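You operate a simulated robot arm through the tools that you are given. There is no shell and no other tool.

The job below is to be done with a simulated robot arm. You get a single attempt, and the scene is never put back.

## Task
Put things in order on the worktop. At the end: the green hair clip stands where the teal travel pot stood; the teal travel pot stands where the teal sponge stood; the teal sponge is in the white carry tray; the purple stick is on the brown tall carton; whatever was shut is shut again. Leave all else as you found it, and nothing knocked over.

It is judged by the outcome, as a careful person would: the job done as asked, and still so three seconds after it is handed in. It fails if anything else is knocked over, pushed out of place, dropped, spilled or broken.

## Robot
A 6-joint arm with a two-finger gripper, fixed in place. Base frame: the origin is at the foot of the arm, x ahead of it, y to its left, z up; the work surface is at about z = 0.002. Lengths are in m, angles in rad, forces in N, time in s.
With the tool pointing down near the work surface it reaches from about 0.18 to 0.48 m from the base axis. Its first joint turns from -1.152 to 1.152 rad. Payload 1.76 kg.
The TCP is the grasp point between the finger pads, 0.029 m short of the fingertips. In the tool frame z runs along the fingers and y along their closing line. The gripper opens to 0.082 m; its body begins 0.058 m behind the TCP.
Orientation is that of the tool frame in the base frame, as [roll, pitch, yaw] about the fixed x, y, z axes, in that order (R = Rz(yaw) Ry(pitch) Rx(roll)). With the fingers straight down and closing along the base's y, the tool's x points along the base's -x, its y along +y and its z along -z.

## Interface
- The arm moves only by the tool jog_arm. Its argument "rows" is a list of rows, each an object (a shift or turn left out is 0, a gripper value left out holds the last) with "translation": the shift along the base's x, y, z in m, a list of three; "delta_rot": the turn, a rotation vector about the base's x, y, z in rad, a list of three; "gripper": the finger opening in m, from 0 to 0.082. In form: [{"translation": [tx, ty, tz], "delta_rot": [rx, ry, rz], "gripper": gripper}, ...]. A call has 1 to 20 rows; each row is the pose to reach, as a shift and turn from the pose commanded when the call began. Each row takes 0.2 s and may step no farther than 0.05 m and 0.15 rad from the row before; otherwise, or with a gripper value out of range, the whole call is refused. A pose out of reach is approached as far as the arm can. The call stops where the force on the tool passes 40 N (or 10 N more than at its start, if that is more) or the arm is blocked; 0.2 s more then pass. The fingers move at their own pace (about 0.2035 m/s each) and stop on an object; they squeeze with about 34 N. The grip force told is the motor's: it shows also when the fingers shut on nothing. Time passes only in rows, and 0.2 s behind the last, so rows that repeat a pose let the fingers close. It gives the time, the measured TCP pose, the force on the tool (base axes), the opening and the grip force at its end, in the units of the frame above (readings bear some noise), with the torque about the TCP (base axes, N m) and any sound that the robot's microphone picked up.
- Cameras (640 x 400 px; columns grow to the right, rows downward): "scene" is fixed at [0.0407, 0.3606, 0.3877]; the picture's right is [-0.74, -0.68, 0.00], its down [-0.60, 0.65, -0.47] and it looks along [0.32, -0.35, -0.88] (base axes); focal length 214 px, centre (320, 200). "wrist" rides on the gripper at [0.079, 0.004, -0.089] in the tool frame; the picture's right is [-0.05, 1.00, 0.00], its down [-0.71, -0.04, -0.71] and it looks along [-0.71, -0.04, 0.71] (tool axes); focal length 256 px, centre (320, 200). There is no depth. A picture from a camera that has moved, and an enlarged one, comes with that camera's place and axes in the base frame and with its lens. The place of the scene camera against the robot may be out by one fixed shift of up to 0.012 m in any direction.
- capture(camera): a new picture of that camera. The clock stands still meanwhile.
- enlarge(camera, box): a new picture of the part [left, top, right, bottom] of that camera's present view, enlarged. The clock stands still meanwhile.
- sign_off(): hands the job in; it is judged then, once.

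Places have to be worked out from the pictures, the camera data and where the tool is seen. Open the gripper and draw the arm clear of the work before you hand the job in, unless the task says otherwise.

The tools are called by a JSON object that holds its "api" and its "payload". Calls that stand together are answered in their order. jog_arm: Moves the arm, as the interface text tells. Its arguments: {"type":"object","properties":{"rows":{"type":"array","items":{"type":"object","properties":{"translation":{"type":"array","items":{"type":"number"}},"delta_rot":{"type":"array","items":{"type":"number"}},"gripper":{"type":"number"}}}}},"required":["rows"]} The other tools are called the same way: capture (camera) takes a picture; enlarge (camera, box) takes an enlarged picture of a part of a camera's view; sign_off () hands the job in.

At the start:

```text
t: 0.0
ee_pos: [0.2192, -0.2412, 0.2436]
tool_rot: [-3.14, -0.001, 3.141]
force: [0.5, 0.4, 0.7]
torque: [-0.02, 0.01, 0.05]
gripper_width: 0.0819
grasp_force: 0.0
```

scene: 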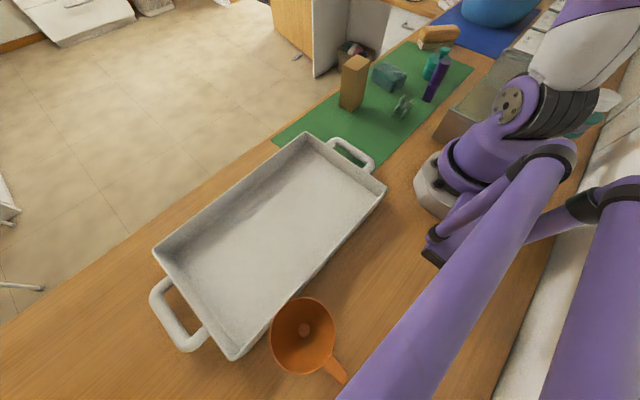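
wrist: 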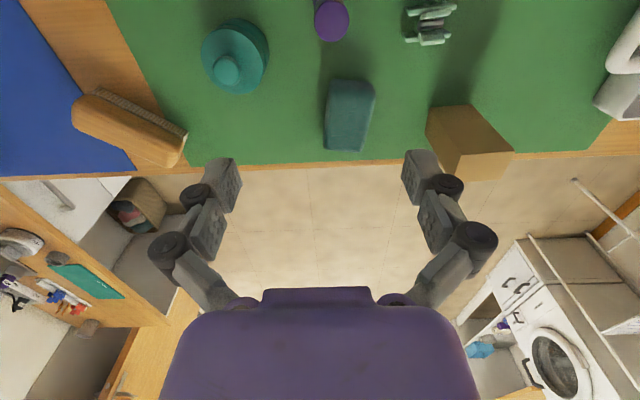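

I'll start by looking closely at both views, so I can locate the objects before any motion.

{"api": "enlarge", "payload": {"camera": "scene", "box": [300, 0, 560, 170]}}

{"api": "enlarge", "payload": {"camera": "wrist", "box": [160, 0, 560, 200]}}

{"api": "capture", "payload": {"camera": "wrist"}}

{"api": "enlarge", "payload": {"camera": "scene", "box": [140, 120, 460, 390]}}

```text
2.35 times, centred on (430, 85) of scene
camera zoom: at [0.0407, 0.3606, 0.3877], right [-0.74, -0.68, 0.0], down [-0.6, 0.65, -0.47], along [0.32, -0.35, -0.88], focal length 505 px, centre (61, 471)
```

zoom: 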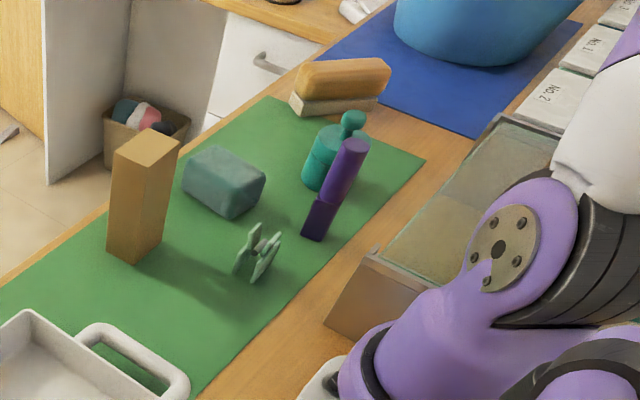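

```text
1.60 times, centred on (360, 100) of wrist
camera zoom: at [0.1402, -0.2361, 0.3333], right [0.05, 1.0, 0.0], down [0.71, -0.04, 0.71], along [0.71, -0.04, -0.71], focal length 410 px, centre (256, 360)
```

zoom: 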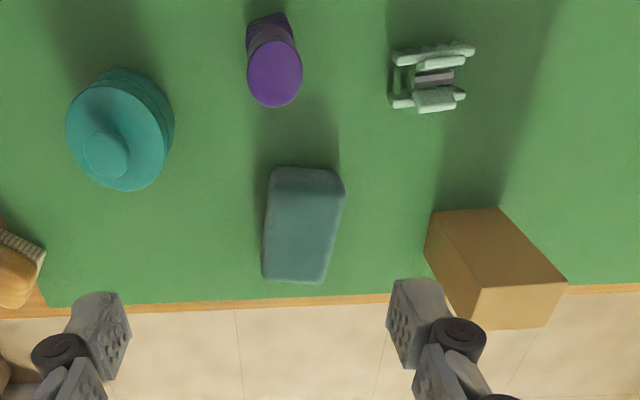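

```text
taken
camera wrist: at [0.1402, -0.2361, 0.3333], right [0.05, 1.0, 0.0], down [0.71, -0.04, 0.71], along [0.71, -0.04, -0.71], focal length 256 px, centre (320, 200)
```

wrist: 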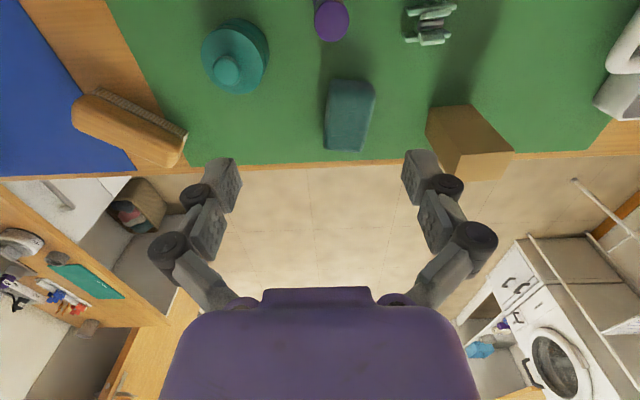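

```text
1.48 times, centred on (300, 255) of scene
camera zoom: at [0.0407, 0.3606, 0.3877], right [-0.74, -0.68, 0.0], down [-0.6, 0.65, -0.47], along [0.32, -0.35, -0.88], focal length 318 px, centre (350, 118)
```

zoom: 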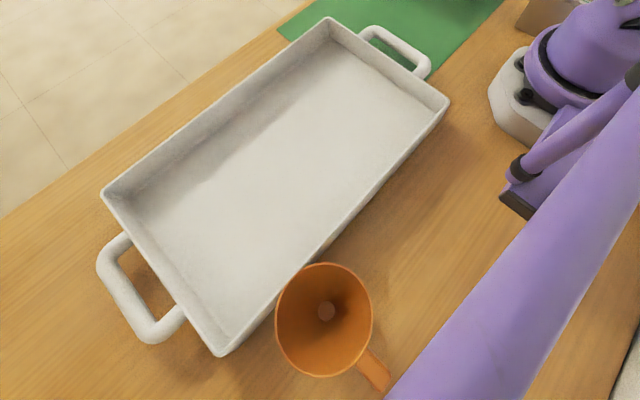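

The objects stand on the green mat at roughly x 0.2–0.35, y −0.3 to −0.1, with the tray to the left and nothing obviously needing to be opened. I'll back the tool off and up for a better wrist view.

{"api": "jog_arm", "payload": {"rows": [{"translation": [-0.02, 0.01, 0.03]}, {"translation": [-0.04, 0.02, 0.06]}, {"translation": [-0.06, 0.02, 0.08]}, {"translation": [-0.06, 0.02, 0.08]}]}}

{"api": "capture", "payload": {"camera": "wrist"}}

{"api": "capture", "payload": {"camera": "scene"}}

```text
t: 1.0
ee_pos: [0.1572, -0.2221, 0.3236]
tool_rot: [-3.141, 0.001, -3.139]
force: [0.5, 0.8, 0.3]
torque: [0.01, 0.05, 0.0]
gripper_width: 0.0819
grasp_force: 0.0
```

```text
taken
camera wrist: at [0.0788, -0.2167, 0.4131], right [0.05, 1.0, 0.0], down [0.71, -0.04, 0.71], along [0.71, -0.04, -0.71], focal length 256 px, centre (320, 200)
```

wrist: 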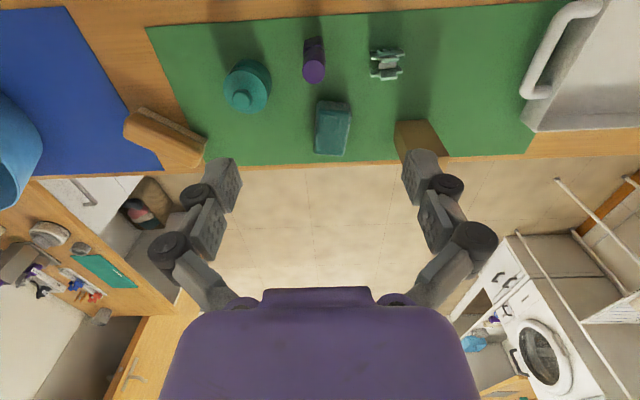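

```text
taken
```

scene: 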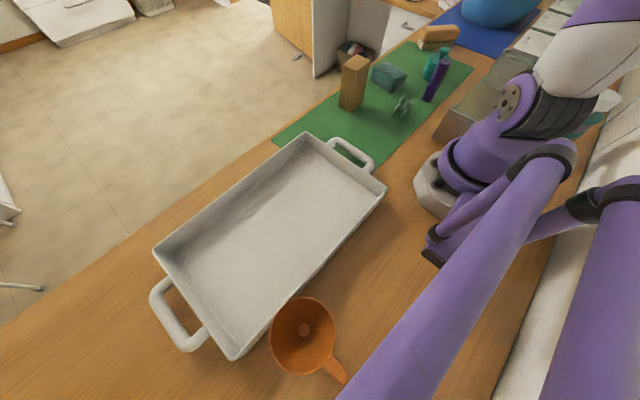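

The whole mat is now visible from above. I'll enlarge the area for accurate pixel readings.

{"api": "enlarge", "payload": {"camera": "wrist", "box": [210, 20, 370, 120]}}

{"api": "enlarge", "payload": {"camera": "wrist", "box": [290, 20, 482, 140]}}

{"api": "enlarge", "payload": {"camera": "wrist", "box": [290, 70, 482, 190]}}

{"api": "enlarge", "payload": {"camera": "scene", "box": [335, 30, 463, 130]}}

```text
4.00 times, centred on (290, 70) of wrist
camera zoom: at [0.0788, -0.2167, 0.4131], right [0.05, 1.0, 0.0], down [0.71, -0.04, 0.71], along [0.71, -0.04, -0.71], focal length 1024 px, centre (440, 720)
```

zoom: 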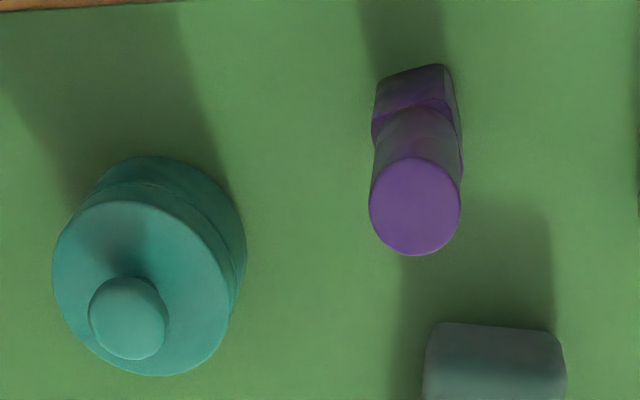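

```text
3.33 times, centred on (386, 80) of wrist
camera zoom: at [0.0788, -0.2167, 0.4131], right [0.05, 1.0, 0.0], down [0.71, -0.04, 0.71], along [0.71, -0.04, -0.71], focal length 853 px, centre (100, 600)
```

zoom: 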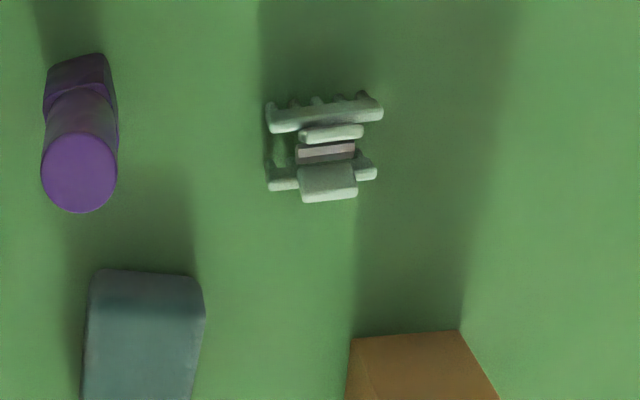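

```text
3.33 times, centred on (386, 130) of wrist
camera zoom: at [0.0788, -0.2167, 0.4131], right [0.05, 1.0, 0.0], down [0.71, -0.04, 0.71], along [0.71, -0.04, -0.71], focal length 853 px, centre (100, 433)
```

zoom: 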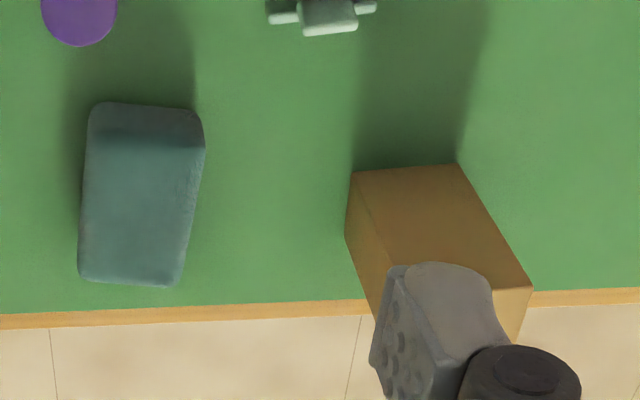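

```text
4.00 times, centred on (399, 80) of scene
camera zoom: at [0.0407, 0.3606, 0.3878], right [-0.74, -0.68, 0.0], down [-0.6, 0.65, -0.47], along [0.32, -0.35, -0.88], focal length 858 px, centre (4, 680)
```

zoom: 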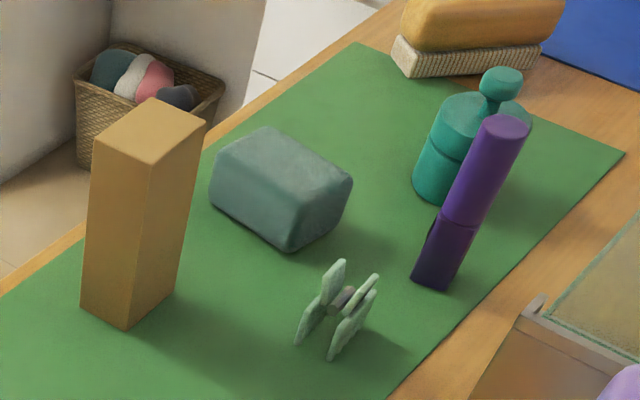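

Estimates from the wrist view: sponge centre ≈ (0.301, −0.209), turned about −8°, roughly 0.08×0.054×0.04; pot ≈ (0.223, −0.331), ⌀0.063; stick ≈ (0.184, −0.229), about 0.09 tall; clip ≈ (0.205, −0.128); carton ≈ (0.322, −0.07), about 0.11 tall. The sponge goes first, so I'll hover over it and check alignment.

{"api": "jog_arm", "payload": {"rows": [{"translation": [0.03, 0.003, -0.03], "delta_rot": [0, 0, -0.03]}, {"translation": [0.06, 0.005, -0.06], "delta_rot": [0, 0, -0.06]}, {"translation": [0.09, 0.008, -0.09], "delta_rot": [0, 0, -0.09]}, {"translation": [0.12, 0.01, -0.12], "delta_rot": [0, 0, -0.12]}, {"translation": [0.141, 0.012, -0.15], "delta_rot": [0, 0, -0.14]}, {"translation": [0.141, 0.012, -0.17], "delta_rot": [0, 0, -0.14]}, {"translation": [0.141, 0.012, -0.17], "delta_rot": [0, 0, -0.14]}]}}

{"api": "capture", "payload": {"camera": "wrist"}}

{"api": "enlarge", "payload": {"camera": "wrist", "box": [200, 0, 440, 200]}}

{"api": "enlarge", "payload": {"camera": "scene", "box": [335, 30, 463, 130]}}

```text
t: 2.6
ee_pos: [0.3014, -0.21, 0.1527]
tool_rot: [3.141, 0.001, 3.001]
force: [0.0, -0.4, -0.3]
torque: [0.0, -0.03, -0.01]
gripper_width: 0.082
grasp_force: 0.1
```

```text
taken
camera wrist: at [0.2231, -0.1942, 0.2427], right [0.19, 0.98, 0.0], down [0.69, -0.14, 0.71], along [0.69, -0.14, -0.71], focal length 256 px, centre (320, 200)
```

wrist: 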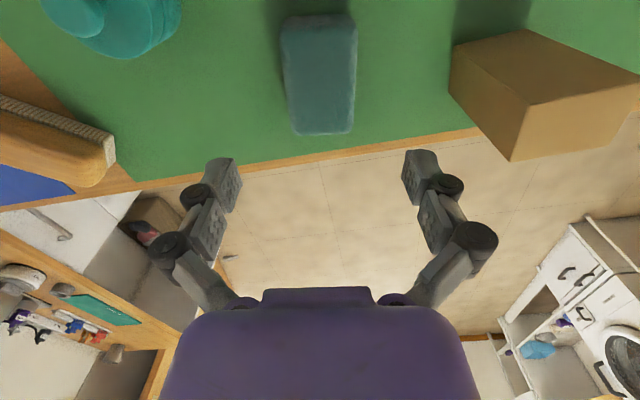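

```text
2.00 times, centred on (320, 100) of wrist
camera zoom: at [0.2231, -0.1942, 0.2427], right [0.19, 0.98, 0.0], down [0.69, -0.14, 0.71], along [0.69, -0.14, -0.71], focal length 512 px, centre (320, 400)
```

zoom: 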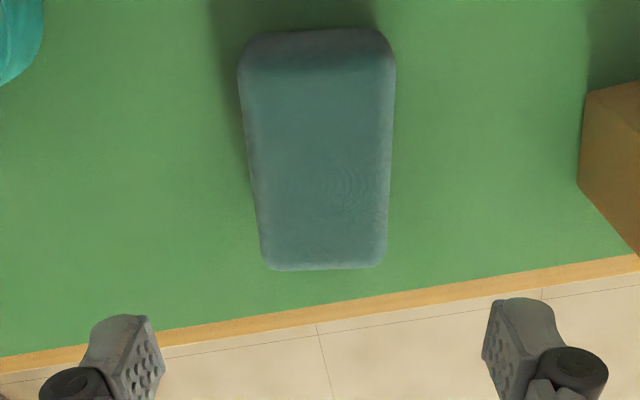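

```text
4.00 times, centred on (399, 80) of scene
camera zoom: at [0.0407, 0.3606, 0.3878], right [-0.74, -0.68, 0.0], down [-0.6, 0.65, -0.47], along [0.32, -0.35, -0.88], focal length 858 px, centre (4, 680)
```

zoom: 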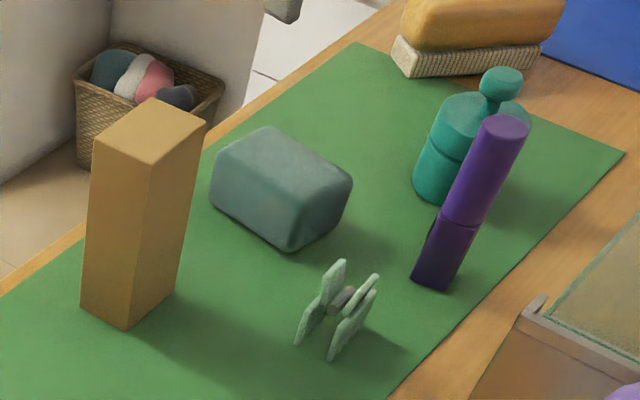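

The sponge is centred between the fingers and aligned with the tool. I'll go straight down to TCP z ≈ 0.036 with the fingers clear on both sides.

{"api": "jog_arm", "payload": {"rows": [{"translation": [0, 0, -0.04]}, {"translation": [0, 0, -0.075]}, {"translation": [0, 0, -0.1]}, {"translation": [0, 0, -0.117]}, {"translation": [0, 0, -0.117]}]}}

{"api": "capture", "payload": {"camera": "wrist"}}

{"api": "enlarge", "payload": {"camera": "scene", "box": [335, 0, 495, 130]}}

```text
t: 3.8
ee_pos: [0.3018, -0.2096, 0.0369]
tool_rot: [-3.141, -0.001, 3.003]
force: [0.1, 0.8, -0.1]
torque: [0.0, 0.01, 0.01]
gripper_width: 0.0821
grasp_force: 0.1
```

```text
taken
camera wrist: at [0.2241, -0.1931, 0.1268], right [0.19, 0.98, 0.0], down [0.69, -0.14, 0.71], along [0.69, -0.14, -0.71], focal length 256 px, centre (320, 200)
```

wrist: 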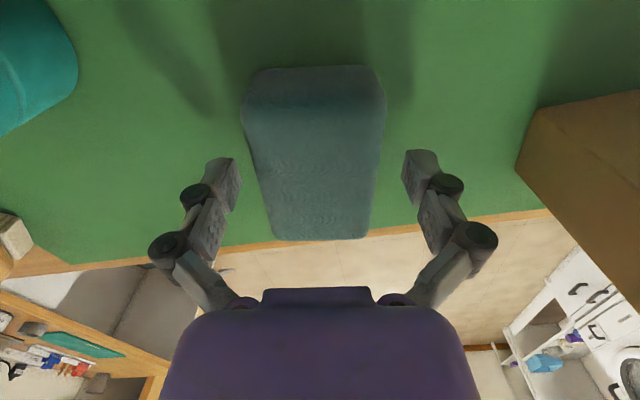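

```text
3.08 times, centred on (415, 65) of scene
camera zoom: at [0.0407, 0.3606, 0.3878], right [-0.74, -0.68, 0.0], down [-0.6, 0.65, -0.47], along [0.32, -0.35, -0.88], focal length 660 px, centre (28, 615)
```

zoom: 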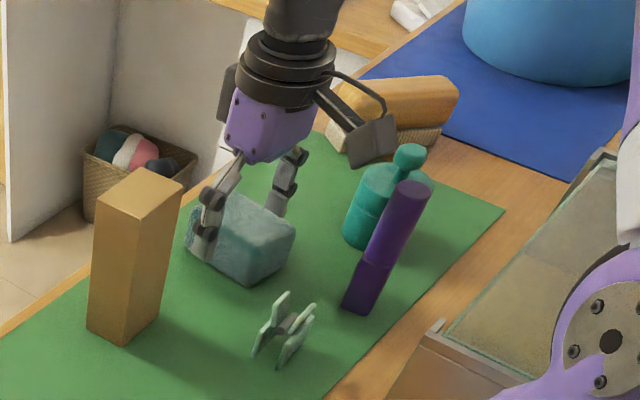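

The fingers straddle the sponge evenly, so I'm closing on it now.

{"api": "jog_arm", "payload": {"rows": [{"gripper": 0.05}, {"gripper": 0.04}, {"gripper": 0.04}]}}

```text
t: 4.6
ee_pos: [0.3017, -0.2078, 0.0391]
tool_rot: [3.141, 0.001, 3.002]
force: [0.0, 1.2, 12.7]
torque: [0.08, 0.01, -0.04]
gripper_width: 0.0549
grasp_force: 34.2
```

The grip is firm at 0.055 wide. I'll lift straight up and check that the sponge comes along.

{"api": "jog_arm", "payload": {"rows": [{"translation": [0, 0, 0.02]}, {"translation": [0, 0, 0.05]}, {"translation": [0, 0, 0.09]}, {"translation": [0, 0, 0.13]}, {"translation": [0, 0, 0.17]}, {"translation": [0, 0, 0.18]}]}}

{"api": "capture", "payload": {"camera": "wrist"}}

{"api": "capture", "payload": {"camera": "scene"}}

```text
t: 6.0
ee_pos: [0.3019, -0.2058, 0.2155]
tool_rot: [3.14, 0.001, 3.002]
force: [0.1, -0.3, 0.3]
torque: [-0.01, 0.0, -0.01]
gripper_width: 0.055
grasp_force: 33.8
```

```text
taken
camera wrist: at [0.226, -0.1912, 0.3059], right [0.19, 0.98, 0.0], down [0.69, -0.14, 0.71], along [0.69, -0.14, -0.71], focal length 256 px, centre (320, 200)
```

wrist: 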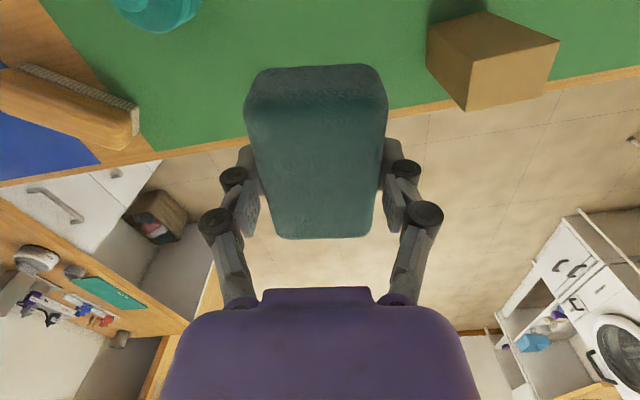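

```text
taken
```

scene: 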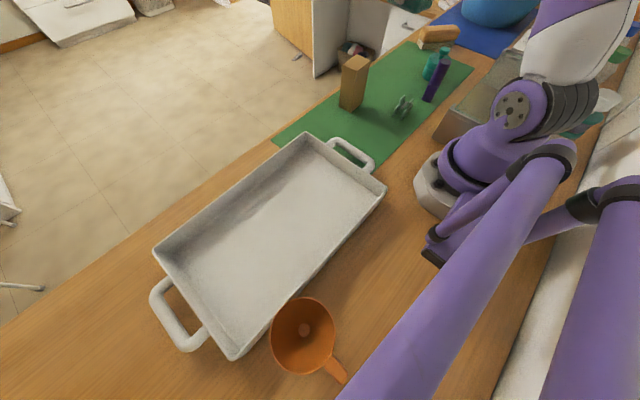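

The sponge is held and lifted. I'll carry it high over to the tray side, then look before lowering.

{"api": "jog_arm", "payload": {"rows": [{"translation": [-0.005, 0.03, 0.01]}, {"translation": [-0.01, 0.07, 0.02]}, {"translation": [-0.015, 0.11, 0.02]}, {"translation": [-0.02, 0.15, 0.02]}, {"translation": [-0.025, 0.19, 0.02], "delta_rot": [0, 0, 0.03]}, {"translation": [-0.03, 0.23, 0.02], "delta_rot": [0, 0, 0.06]}, {"translation": [-0.04, 0.27, 0.02], "delta_rot": [0, 0, 0.09]}, {"translation": [-0.05, 0.31, 0.02], "delta_rot": [0, 0, 0.12]}, {"translation": [-0.065, 0.35, 0.02], "delta_rot": [0, 0, 0.14]}, {"translation": [-0.08, 0.385, 0.02], "delta_rot": [0, 0, 0.14]}, {"translation": [-0.09, 0.42, 0.02], "delta_rot": [0, 0, 0.14]}, {"translation": [-0.095, 0.436, 0.02], "delta_rot": [0, 0, 0.14]}, {"translation": [-0.095, 0.436, 0.02], "delta_rot": [0, 0, 0.14]}]}}

{"api": "capture", "payload": {"camera": "wrist"}}

{"api": "capture", "payload": {"camera": "scene"}}

```text
t: 8.8
ee_pos: [0.2069, 0.228, 0.2341]
tool_rot: [3.14, 0.001, 3.142]
force: [0.3, 0.0, -0.2]
torque: [0.0, 0.0, 0.02]
gripper_width: 0.0546
grasp_force: 33.7
```

```text
taken
camera wrist: at [0.127, 0.233, 0.3238], right [0.05, 1.0, 0.0], down [0.71, -0.04, 0.71], along [0.71, -0.04, -0.71], focal length 256 px, centre (320, 200)
```

wrist: 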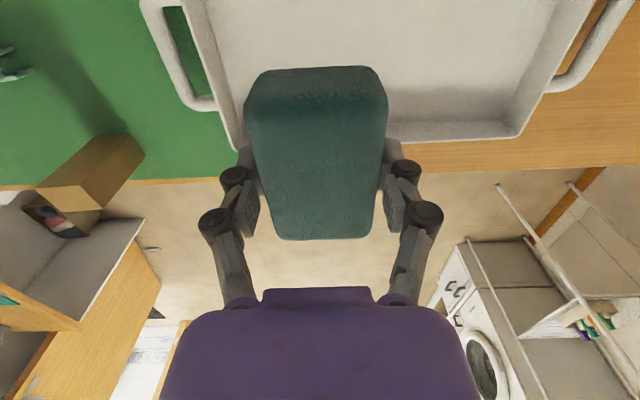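

```text
taken
```

scene: 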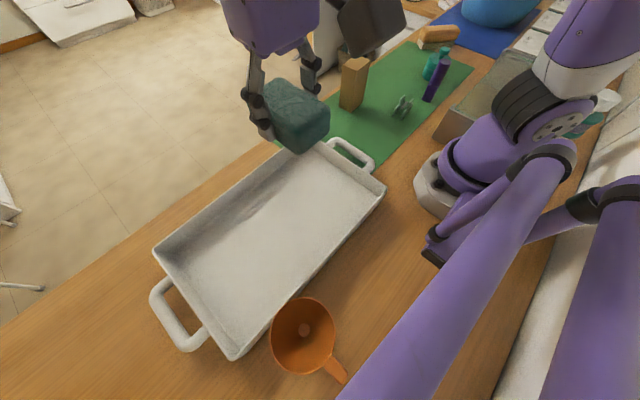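

The tool is over the tray with the interior spanning about x 0.11–0.29, y 0.13–0.46, so the sponge at (0.207, 0.228) will land well inside. I'll lower to just above the tray floor.

{"api": "jog_arm", "payload": {"rows": [{"translation": [0, 0, -0.04]}, {"translation": [0, 0, -0.08]}, {"translation": [0, 0, -0.12]}, {"translation": [0, 0, -0.15]}, {"translation": [0, 0, -0.17]}, {"translation": [0, 0, -0.18]}, {"translation": [0, 0, -0.185]}]}}

{"api": "capture", "payload": {"camera": "scene"}}

{"api": "capture", "payload": {"camera": "wrist"}}

```text
t: 10.4
ee_pos: [0.2046, 0.2265, 0.0517]
tool_rot: [3.141, 0.001, -3.141]
force: [0.3, 0.0, 0.6]
torque: [0.0, 0.0, 0.0]
gripper_width: 0.0544
grasp_force: 33.3
```

```text
taken
```

scene: 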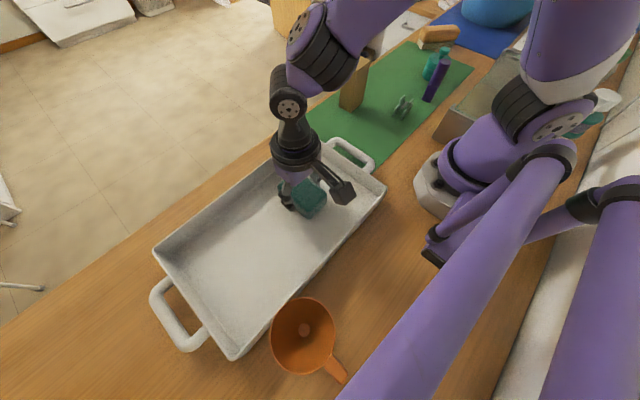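

```text
taken
camera wrist: at [0.1262, 0.2308, 0.1407], right [0.05, 1.0, 0.0], down [0.71, -0.04, 0.71], along [0.71, -0.04, -0.71], focal length 256 px, centre (320, 200)
```

wrist: 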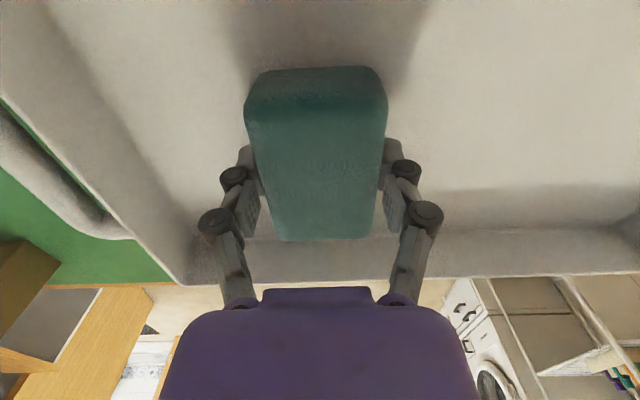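

The sponge hangs just above the tray floor. I'll lower in small steps to feel for contact.

{"api": "jog_arm", "payload": {"rows": [{"translation": [0, 0, -0.003]}, {"translation": [0, 0, -0.005]}, {"translation": [0, 0, -0.007]}]}}

```text
t: 11.2
ee_pos: [0.205, 0.2266, 0.0432]
tool_rot: [3.141, 0.001, 3.14]
force: [0.2, 0.2, 0.0]
torque: [-0.01, 0.01, -0.02]
gripper_width: 0.0549
grasp_force: 33.7
```

{"api": "jog_arm", "payload": {"rows": [{"translation": [0, 0, -0.002]}, {"translation": [0, 0, -0.003]}]}}

```text
t: 11.8
ee_pos: [0.2045, 0.2275, 0.0422]
tool_rot: [3.141, -0.001, 3.141]
force: [1.0, 0.1, -1.3]
torque: [-0.02, -0.06, -0.03]
gripper_width: 0.0546
grasp_force: 33.8
```

There's a slight hint of contact only. I'll lower a touch more.

{"api": "jog_arm", "payload": {"rows": [{"translation": [0, 0, -0.002]}, {"translation": [0, 0, -0.003]}]}}

```text
t: 12.4
ee_pos: [0.2058, 0.2277, 0.0375]
tool_rot: [3.14, 0.002, -3.141]
force: [-3.4, -8.0, 30.8]
torque: [-0.39, 0.07, -0.01]
gripper_width: 0.0548
grasp_force: 33.6
```

That's firm contact with the tray floor (31 N). I'll ease off a millimetre, then open to release.

{"api": "jog_arm", "payload": {"rows": [{"translation": [0, 0, 0.0015]}, {"translation": [0, 0, 0.0015], "gripper": 0.065}, {"translation": [0, 0, 0.0015], "gripper": 0.08}, {"translation": [0, 0, 0.0015], "gripper": 0.08}]}}

{"api": "capture", "payload": {"camera": "wrist"}}

```text
t: 13.4
ee_pos: [0.2044, 0.2278, 0.0396]
tool_rot: [3.141, 0.001, -3.14]
force: [0.1, 0.6, 0.0]
torque: [0.02, -0.02, 0.02]
gripper_width: 0.08
grasp_force: 0.1
```

```text
taken
camera wrist: at [0.1258, 0.2323, 0.1294], right [0.05, 1.0, 0.0], down [0.71, -0.04, 0.71], along [0.71, -0.04, -0.71], focal length 256 px, centre (320, 200)
```

wrist: 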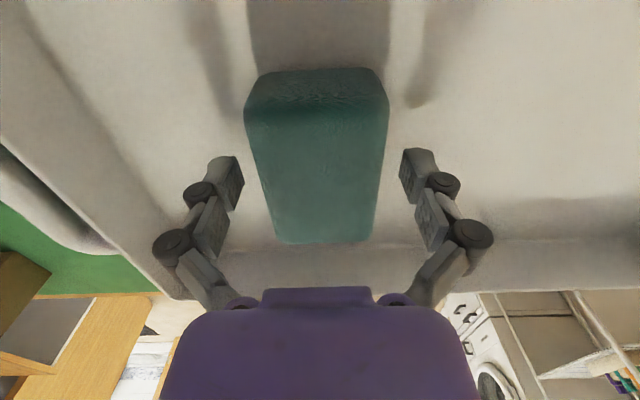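

The sponge is released, standing flat in the tray. I'll raise straight up and swing back to the mat side.

{"api": "jog_arm", "payload": {"rows": [{"translation": [0, 0, 0.03]}, {"translation": [0, 0, 0.07]}, {"translation": [0, 0, 0.11]}, {"translation": [0, 0, 0.15]}, {"translation": [0, 0, 0.19]}, {"translation": [0, 0, 0.22]}, {"translation": [0.01, -0.04, 0.23]}, {"translation": [0.02, -0.08, 0.23]}, {"translation": [0.03, -0.12, 0.23]}, {"translation": [0.03, -0.16, 0.23]}, {"translation": [0.03, -0.2, 0.23]}, {"translation": [0.03, -0.24, 0.23]}, {"translation": [0.03, -0.28, 0.23]}, {"translation": [0.02, -0.32, 0.23]}, {"translation": [0.01, -0.36, 0.23]}, {"translation": [0, -0.4, 0.23]}, {"translation": [-0.02, -0.44, 0.23]}, {"translation": [-0.04, -0.48, 0.23]}, {"translation": [-0.04, -0.49, 0.23]}]}}

{"api": "capture", "payload": {"camera": "wrist"}}

{"api": "enlarge", "payload": {"camera": "scene", "box": [200, 20, 480, 195]}}

```text
t: 17.4
ee_pos: [0.1656, -0.265, 0.2689]
tool_rot: [-3.14, 0.002, 3.141]
force: [0.3, 1.1, 1.2]
torque: [-0.05, -0.01, 0.0]
gripper_width: 0.0797
grasp_force: 0.0
```

```text
taken
camera wrist: at [0.0862, -0.26, 0.3579], right [0.05, 1.0, 0.0], down [0.71, -0.04, 0.71], along [0.71, -0.04, -0.71], focal length 256 px, centre (320, 200)
```

wrist: 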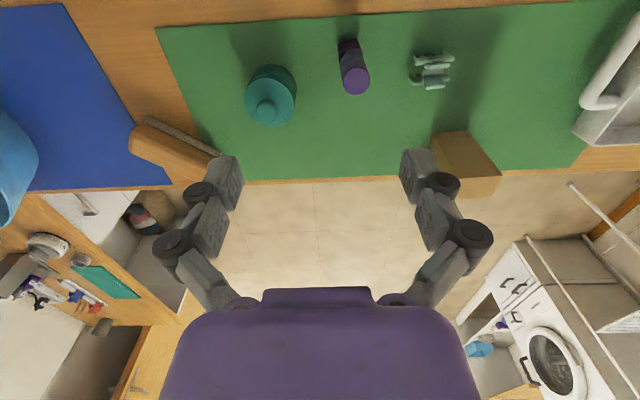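

```text
2.29 times, centred on (340, 108) of scene
camera zoom: at [0.0407, 0.3606, 0.3878], right [-0.74, -0.68, 0.0], down [-0.6, 0.65, -0.47], along [0.32, -0.35, -0.88], focal length 490 px, centre (274, 411)
```

zoom: 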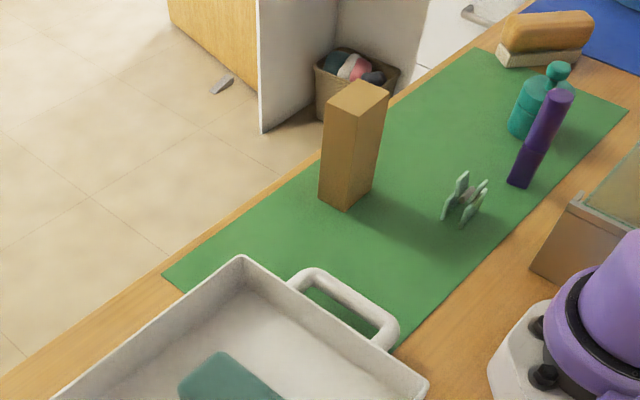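

The mat is undisturbed and the sponge sits in the tray. Next is the pot, so I'll enlarge for precise positions.

{"api": "enlarge", "payload": {"camera": "wrist", "box": [220, 30, 380, 130]}}

{"api": "enlarge", "payload": {"camera": "scene", "box": [410, 30, 474, 110]}}

{"api": "enlarge", "payload": {"camera": "wrist", "box": [380, 30, 476, 90]}}

```text
4.00 times, centred on (300, 80) of wrist
camera zoom: at [0.0862, -0.26, 0.3579], right [0.05, 1.0, 0.0], down [0.71, -0.04, 0.71], along [0.71, -0.04, -0.71], focal length 1024 px, centre (400, 680)
```

zoom: 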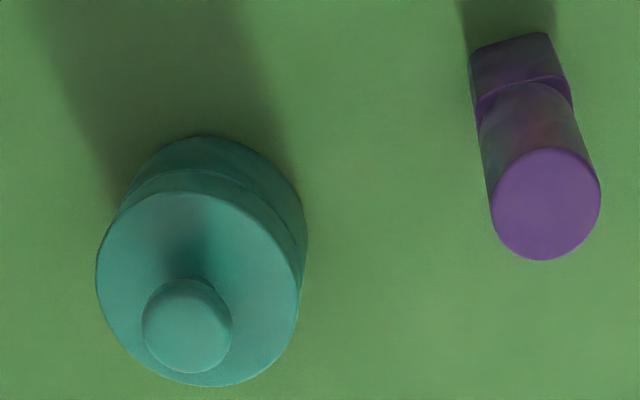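

```text
5.00 times, centred on (442, 70) of scene
camera zoom: at [0.0407, 0.3606, 0.3878], right [-0.74, -0.68, 0.0], down [-0.6, 0.65, -0.47], along [0.32, -0.35, -0.88], focal length 1072 px, centre (-290, 850)
```

zoom: 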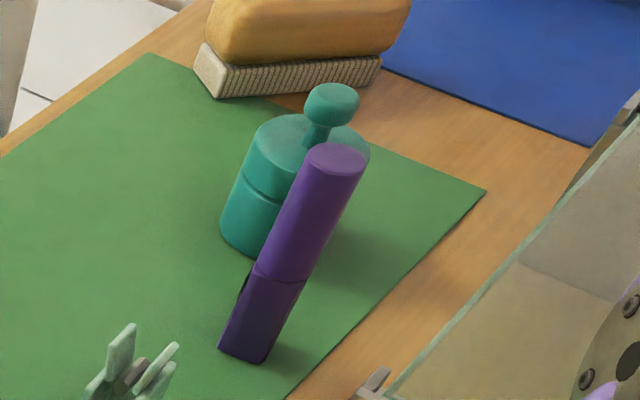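

```text
6.67 times, centred on (428, 60) of wrist
camera zoom: at [0.0862, -0.26, 0.3579], right [0.05, 1.0, 0.0], down [0.71, -0.04, 0.71], along [0.71, -0.04, -0.71], focal length 1707 px, centre (-400, 1133)
```

zoom: 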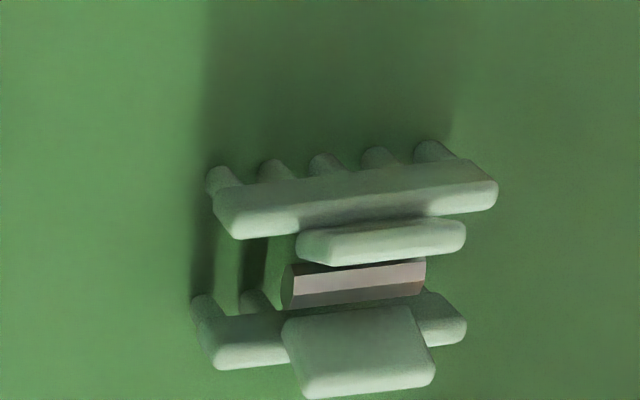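

The pot is at about (0.2235, −0.330), ⌀0.064, body about 0.046 high with a knob top near 0.08. I'll hover above it with the gripper fully open and check centring.

{"api": "jog_arm", "payload": {"rows": [{"translation": [0.03, -0.035, 0], "gripper": 0.082}, {"translation": [0.058, -0.065, 0]}, {"translation": [0.058, -0.065, -0.04]}, {"translation": [0.058, -0.065, -0.08]}, {"translation": [0.058, -0.065, -0.11]}, {"translation": [0.058, -0.065, -0.11]}]}}

{"api": "capture", "payload": {"camera": "wrist"}}

{"api": "enlarge", "payload": {"camera": "scene", "box": [370, 0, 530, 110]}}

{"api": "enlarge", "payload": {"camera": "wrist", "box": [200, -60, 440, 140]}}

```text
t: 18.8
ee_pos: [0.2224, -0.3287, 0.1617]
tool_rot: [3.141, 0.0, -3.141]
force: [-0.8, 0.2, 0.9]
torque: [0.0, 0.0, 0.01]
gripper_width: 0.0821
grasp_force: 0.0
```

```text
taken
camera wrist: at [0.1444, -0.3239, 0.2509], right [0.05, 1.0, 0.0], down [0.71, -0.04, 0.71], along [0.71, -0.04, -0.71], focal length 256 px, centre (320, 200)
```

wrist: 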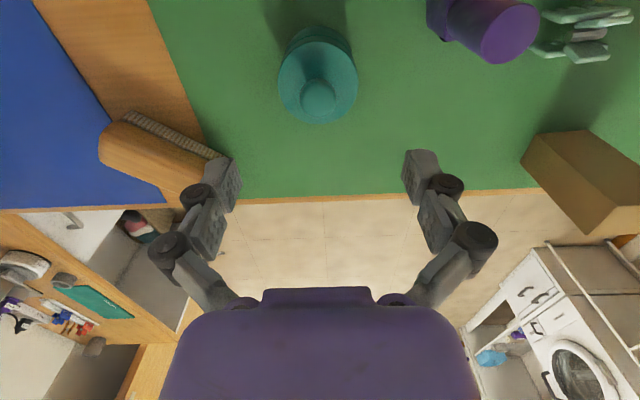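

```text
3.64 times, centred on (450, 55) of scene
camera zoom: at [0.0407, 0.3606, 0.3878], right [-0.74, -0.68, 0.0], down [-0.6, 0.65, -0.47], along [0.32, -0.35, -0.88], focal length 780 px, centre (-153, 727)
```

zoom: 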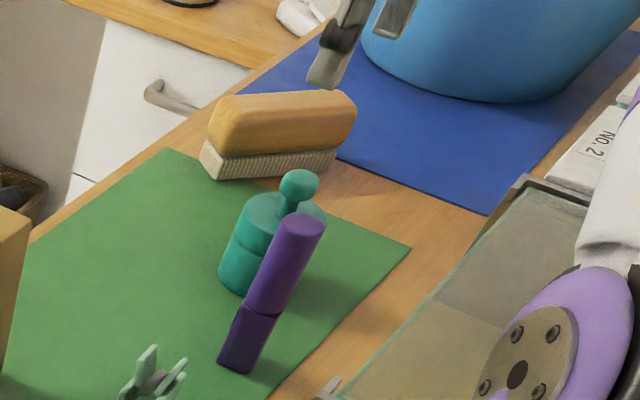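

```text
refused: -60 is not a number from 0 to 400
```

The pot is well centred between the fingers, and the stick and brush are clear of them. I'll descend to TCP z ≈ 0.041.

{"api": "jog_arm", "payload": {"rows": [{"translation": [0.0005, -0.001, -0.04]}, {"translation": [0.0005, -0.001, -0.08]}, {"translation": [0.0005, -0.001, -0.105]}, {"translation": [0.0005, -0.001, -0.12]}, {"translation": [0.0005, -0.001, -0.12]}]}}

{"api": "capture", "payload": {"camera": "wrist"}}

{"api": "enlarge", "payload": {"camera": "scene", "box": [370, 0, 530, 110]}}

```text
t: 20.0
ee_pos: [0.2238, -0.3291, 0.0408]
tool_rot: [3.141, 0.001, -3.141]
force: [0.9, -0.4, 0.3]
torque: [0.01, -0.03, -0.01]
gripper_width: 0.0822
grasp_force: 0.1
```

```text
taken
camera wrist: at [0.1446, -0.3243, 0.1299], right [0.05, 1.0, 0.0], down [0.71, -0.04, 0.71], along [0.71, -0.04, -0.71], focal length 256 px, centre (320, 200)
```

wrist: 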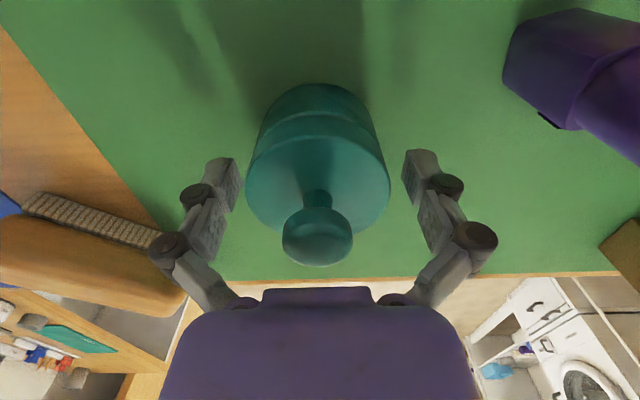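

```text
3.64 times, centred on (450, 55) of scene
camera zoom: at [0.0407, 0.3606, 0.3878], right [-0.74, -0.68, 0.0], down [-0.6, 0.65, -0.47], along [0.32, -0.35, -0.88], focal length 780 px, centre (-153, 727)
```

zoom: 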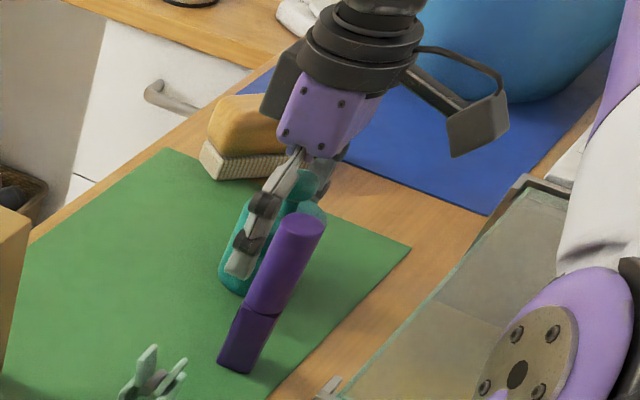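

Both fingers straddle the pot evenly, and I'm closing now.

{"api": "jog_arm", "payload": {"rows": [{"gripper": 0.06}, {"gripper": 0.05}, {"gripper": 0.05}]}}

```text
t: 20.8
ee_pos: [0.2238, -0.3291, 0.0413]
tool_rot: [-3.14, 0.0, -3.141]
force: [-2.6, 0.5, 15.5]
torque: [0.02, 0.08, 0.13]
gripper_width: 0.0611
grasp_force: 34.1
```

It's gripped at 0.061. I'll lift gently and look.

{"api": "jog_arm", "payload": {"rows": [{"translation": [0, 0, 0.01]}, {"translation": [0, 0, 0.025]}, {"translation": [0, 0, 0.05]}, {"translation": [0, 0, 0.085]}, {"translation": [0, 0, 0.12]}, {"translation": [0, 0, 0.12]}]}}

{"api": "capture", "payload": {"camera": "wrist"}}

{"api": "enlarge", "payload": {"camera": "scene", "box": [370, 0, 530, 110]}}

```text
t: 22.2
ee_pos: [0.2222, -0.3276, 0.16]
tool_rot: [3.141, 0.002, -3.141]
force: [0.3, 0.5, -2.2]
torque: [0.0, 0.0, -0.01]
gripper_width: 0.0611
grasp_force: 33.6
heard: snap
```

```text
taken
camera wrist: at [0.1446, -0.3215, 0.2489], right [0.05, 1.0, 0.0], down [0.71, -0.04, 0.71], along [0.71, -0.04, -0.71], focal length 256 px, centre (320, 200)
```

wrist: 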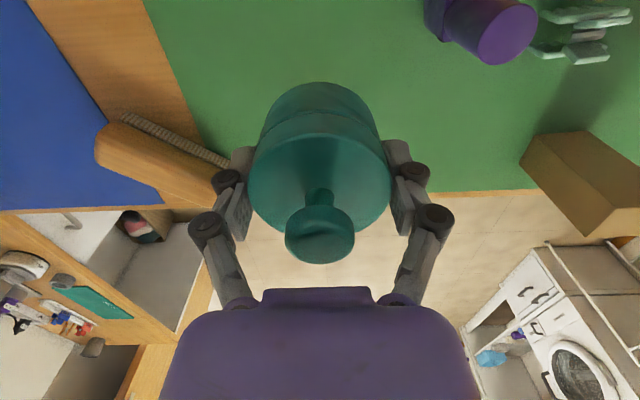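

```text
3.64 times, centred on (450, 55) of scene
camera zoom: at [0.0407, 0.3606, 0.3878], right [-0.74, -0.68, 0.0], down [-0.6, 0.65, -0.47], along [0.32, -0.35, -0.88], focal length 780 px, centre (-153, 727)
```

zoom: 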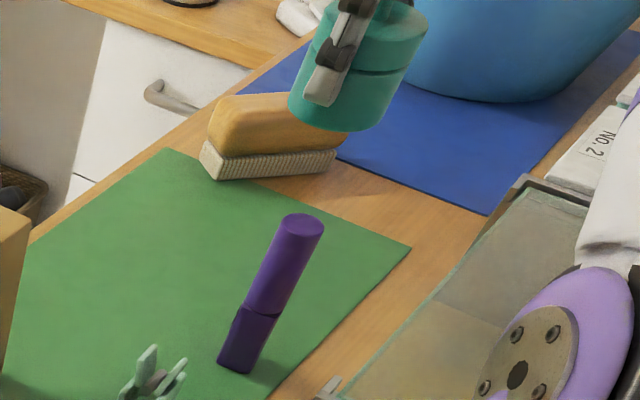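

The microphone heard a "snap" during the lift. I'll inspect the pot closely to see whether its lid shifted.

{"api": "enlarge", "payload": {"camera": "wrist", "box": [220, 70, 420, 270]}}

{"api": "enlarge", "payload": {"camera": "scene", "box": [430, 0, 494, 40]}}

{"api": "capture", "payload": {"camera": "scene"}}

```text
2.00 times, centred on (320, 170) of wrist
camera zoom: at [0.1446, -0.3215, 0.2489], right [0.05, 1.0, 0.0], down [0.71, -0.04, 0.71], along [0.71, -0.04, -0.71], focal length 512 px, centre (320, 260)
```

zoom: 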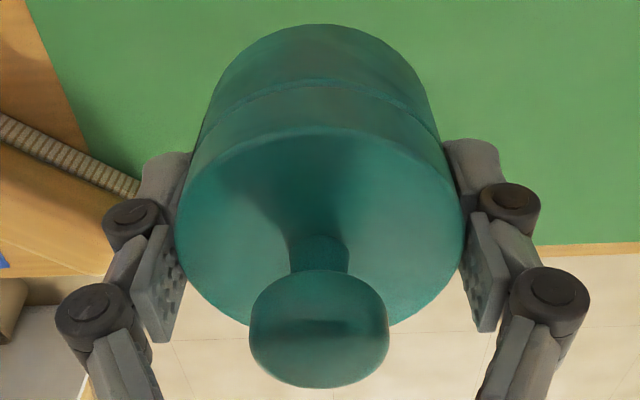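

```text
10.00 times, centred on (462, 20) of scene
camera zoom: at [0.0407, 0.3606, 0.3878], right [-0.74, -0.68, 0.0], down [-0.6, 0.65, -0.47], along [0.32, -0.35, -0.88], focal length 2145 px, centre (-1100, 2000)
```

zoom: 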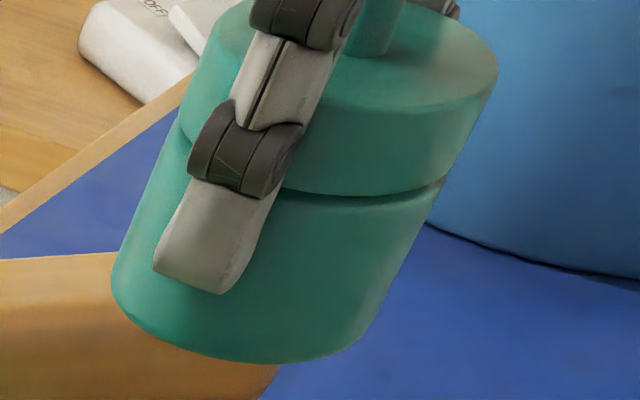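

```text
taken
```

scene: 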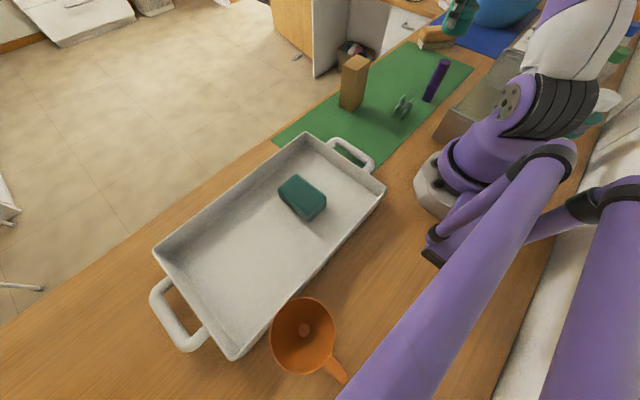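

The pot shows the same proportions as before the lift (body about 0.03, lid about 0.018, knob unmoved), so it seems intact, and I'll recheck it once it's down. Next I raise and carry it to the sponge's old spot at (0.3005, −0.2095).

{"api": "jog_arm", "payload": {"rows": [{"translation": [0, 0, 0.03]}, {"translation": [0.005, 0.005, 0.05]}, {"translation": [0.03, 0.035, 0.05]}, {"translation": [0.055, 0.07, 0.05]}, {"translation": [0.0775, 0.105, 0.05]}, {"translation": [0.0775, 0.117, 0.05]}, {"translation": [0.0775, 0.117, 0.05]}]}}

{"api": "enlarge", "payload": {"camera": "scene", "box": [370, 0, 450, 60]}}

{"api": "capture", "payload": {"camera": "wrist"}}

```text
t: 23.8
ee_pos: [0.2994, -0.2116, 0.2061]
tool_rot: [-3.141, 0.0, 3.141]
force: [-0.4, 0.0, -1.8]
torque: [0.01, 0.03, -0.01]
gripper_width: 0.0612
grasp_force: 33.8
```

```text
6.67 times, centred on (410, 30) of scene
camera zoom: at [0.0407, 0.3606, 0.3878], right [-0.74, -0.68, 0.0], down [-0.6, 0.65, -0.47], along [0.32, -0.35, -0.88], focal length 1430 px, centre (-280, 1333)
```

zoom: 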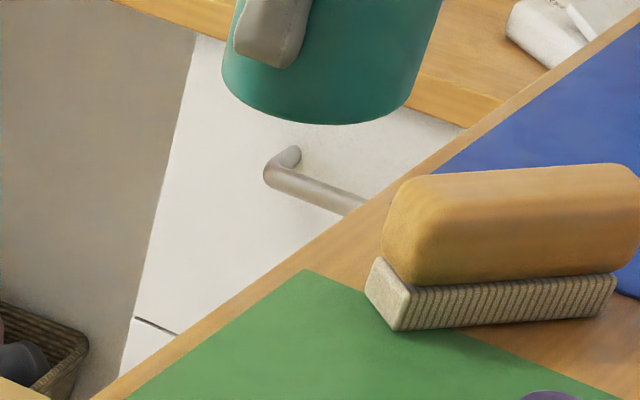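

```text
taken
camera wrist: at [0.2208, -0.2074, 0.2964], right [0.05, 1.0, 0.0], down [0.71, -0.04, 0.71], along [0.71, -0.04, -0.71], focal length 256 px, centre (320, 200)
```

wrist: 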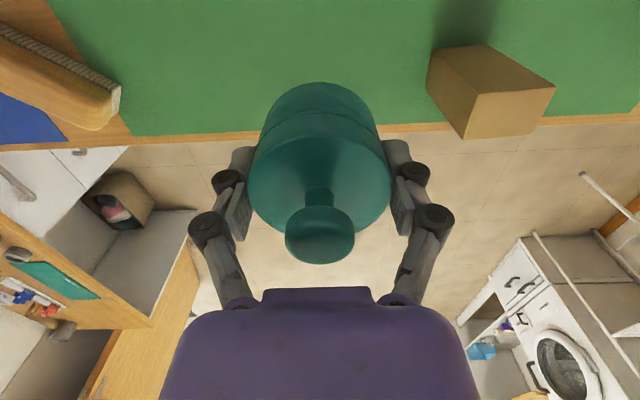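

The pot is right above the target spot (off by about 2 mm, which I'll correct on the way). I'm lowering to a few millimetres above the mat.

{"api": "jog_arm", "payload": {"rows": [{"translation": [0.001, 0.002, -0.04]}, {"translation": [0.001, 0.002, -0.08]}, {"translation": [0.001, 0.002, -0.115]}, {"translation": [0.001, 0.002, -0.14]}, {"translation": [0.001, 0.002, -0.155]}, {"translation": [0.001, 0.002, -0.159]}, {"translation": [0.001, 0.002, -0.159]}]}}

{"api": "enlarge", "payload": {"camera": "scene", "box": [340, 20, 468, 120]}}

```text
t: 25.4
ee_pos: [0.3026, -0.2097, 0.0513]
tool_rot: [-3.141, 0.002, 3.141]
force: [-0.1, -0.2, -1.9]
torque: [0.0, -0.05, -0.01]
gripper_width: 0.0611
grasp_force: 34.3
```

```text
4.00 times, centred on (404, 70) of scene
camera zoom: at [0.0407, 0.3606, 0.3878], right [-0.74, -0.68, 0.0], down [-0.6, 0.65, -0.47], along [0.32, -0.35, -0.88], focal length 858 px, centre (-16, 720)
```

zoom: 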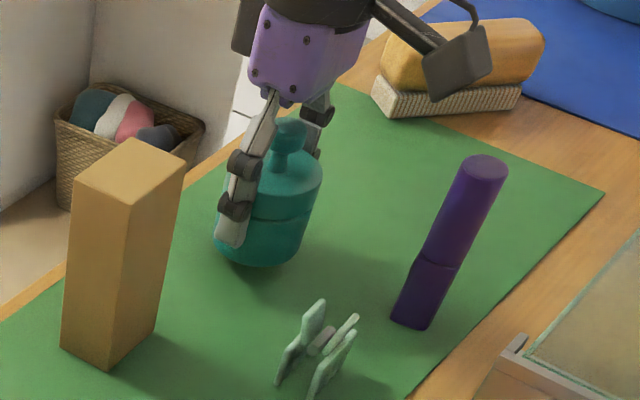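

It's hanging level just above the mat. I'll lower in small steps until contact.

{"api": "jog_arm", "payload": {"rows": [{"translation": [-0.001, 0, -0.004]}, {"translation": [-0.001, 0, -0.006]}, {"translation": [-0.001, 0, -0.008]}]}}

```text
t: 26.2
ee_pos: [0.3006, -0.2108, 0.0442]
tool_rot: [3.142, 0.001, -3.141]
force: [0.0, -0.4, -2.4]
torque: [-0.02, 0.01, 0.0]
gripper_width: 0.0611
grasp_force: 34.1
```

{"api": "jog_arm", "payload": {"rows": [{"translation": [0, 0.001, -0.0015]}, {"translation": [0, 0.001, -0.003]}]}}

```text
t: 26.8
ee_pos: [0.3024, -0.2101, 0.0409]
tool_rot: [3.141, 0.001, -3.141]
force: [0.3, 1.5, 13.7]
torque: [0.01, 0.12, 0.07]
gripper_width: 0.0612
grasp_force: 33.8
```

The mat contact is clear (about 14 N), and I'm opening the fingers to release.

{"api": "jog_arm", "payload": {"rows": [{"gripper": 0.068}, {"gripper": 0.078}, {"gripper": 0.082}, {"gripper": 0.082}]}}

{"api": "capture", "payload": {"camera": "wrist"}}

{"api": "enlarge", "payload": {"camera": "scene", "box": [340, 20, 468, 120]}}

```text
t: 27.8
ee_pos: [0.3011, -0.2094, 0.0403]
tool_rot: [-3.141, 0.0, -3.141]
force: [-0.4, -0.4, 0.3]
torque: [0.0, 0.01, 0.0]
gripper_width: 0.0821
grasp_force: 0.1
heard: snap
```

```text
taken
camera wrist: at [0.2222, -0.2047, 0.1297], right [0.05, 1.0, 0.0], down [0.71, -0.04, 0.71], along [0.71, -0.04, -0.71], focal length 256 px, centre (320, 200)
```

wrist: 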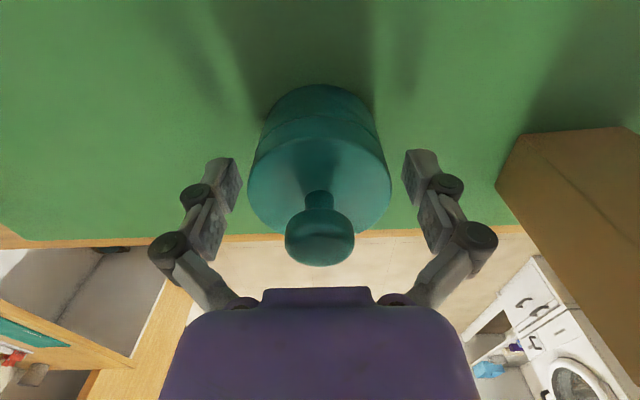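

```text
4.00 times, centred on (404, 70) of scene
camera zoom: at [0.0407, 0.3606, 0.3878], right [-0.74, -0.68, 0.0], down [-0.6, 0.65, -0.47], along [0.32, -0.35, -0.88], focal length 858 px, centre (-16, 720)
```

zoom: 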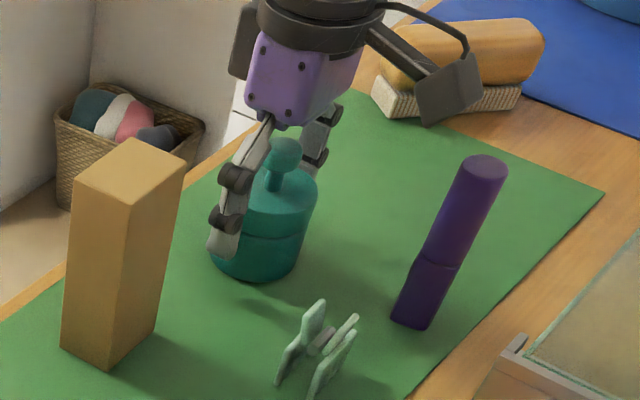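

There was a second "snap" as the pot settled and was released, so the lid probably clicked back in place. I'll retreat straight up and inspect.

{"api": "jog_arm", "payload": {"rows": [{"translation": [0, 0, 0.03]}, {"translation": [0, 0, 0.07]}, {"translation": [0, 0, 0.11]}, {"translation": [-0.03, 0, 0.15]}, {"translation": [-0.07, 0, 0.18]}, {"translation": [-0.11, 0, 0.2]}, {"translation": [-0.14, 0, 0.2]}, {"translation": [-0.14, 0, 0.2]}]}}

{"api": "enlarge", "payload": {"camera": "scene", "box": [370, 45, 434, 95]}}

{"api": "capture", "payload": {"camera": "wrist"}}

{"api": "enlarge", "payload": {"camera": "wrist", "box": [270, 70, 398, 150]}}

```text
t: 29.6
ee_pos: [0.1617, -0.2077, 0.2411]
tool_rot: [-3.141, 0.0, -3.142]
force: [0.0, 0.3, 0.4]
torque: [0.01, -0.04, 0.0]
gripper_width: 0.0819
grasp_force: 0.1
```

```text
8.00 times, centred on (402, 70) of scene
camera zoom: at [0.0407, 0.3606, 0.3878], right [-0.74, -0.68, 0.0], down [-0.6, 0.65, -0.47], along [0.32, -0.35, -0.88], focal length 1716 px, centre (-336, 1240)
```

zoom: 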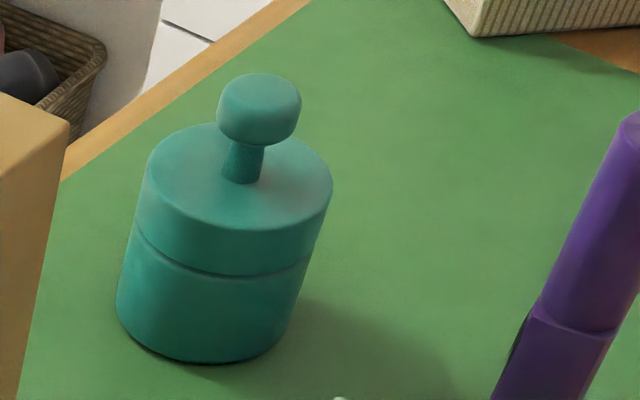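

```text
taken
camera wrist: at [0.0839, -0.203, 0.3309], right [0.05, 1.0, 0.0], down [0.71, -0.04, 0.71], along [0.71, -0.04, -0.71], focal length 256 px, centre (320, 200)
```

wrist: 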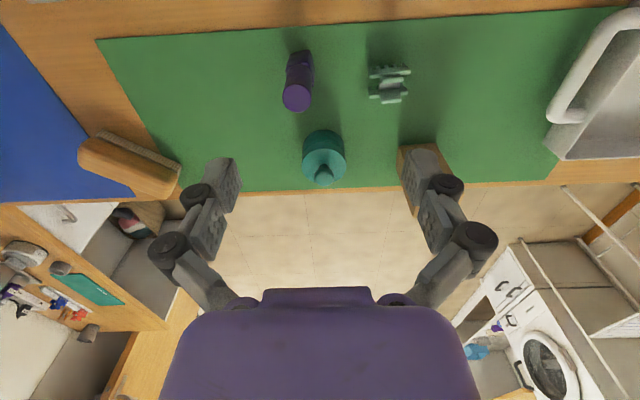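

```text
5.00 times, centred on (334, 110) of wrist
camera zoom: at [0.0839, -0.203, 0.3309], right [0.05, 1.0, 0.0], down [0.71, -0.04, 0.71], along [0.71, -0.04, -0.71], focal length 1280 px, centre (250, 650)
```

zoom: 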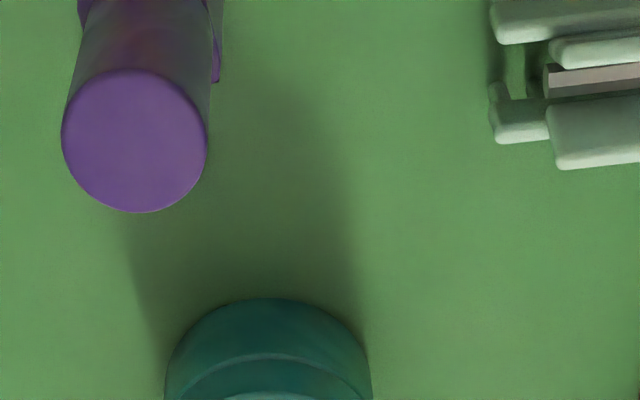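

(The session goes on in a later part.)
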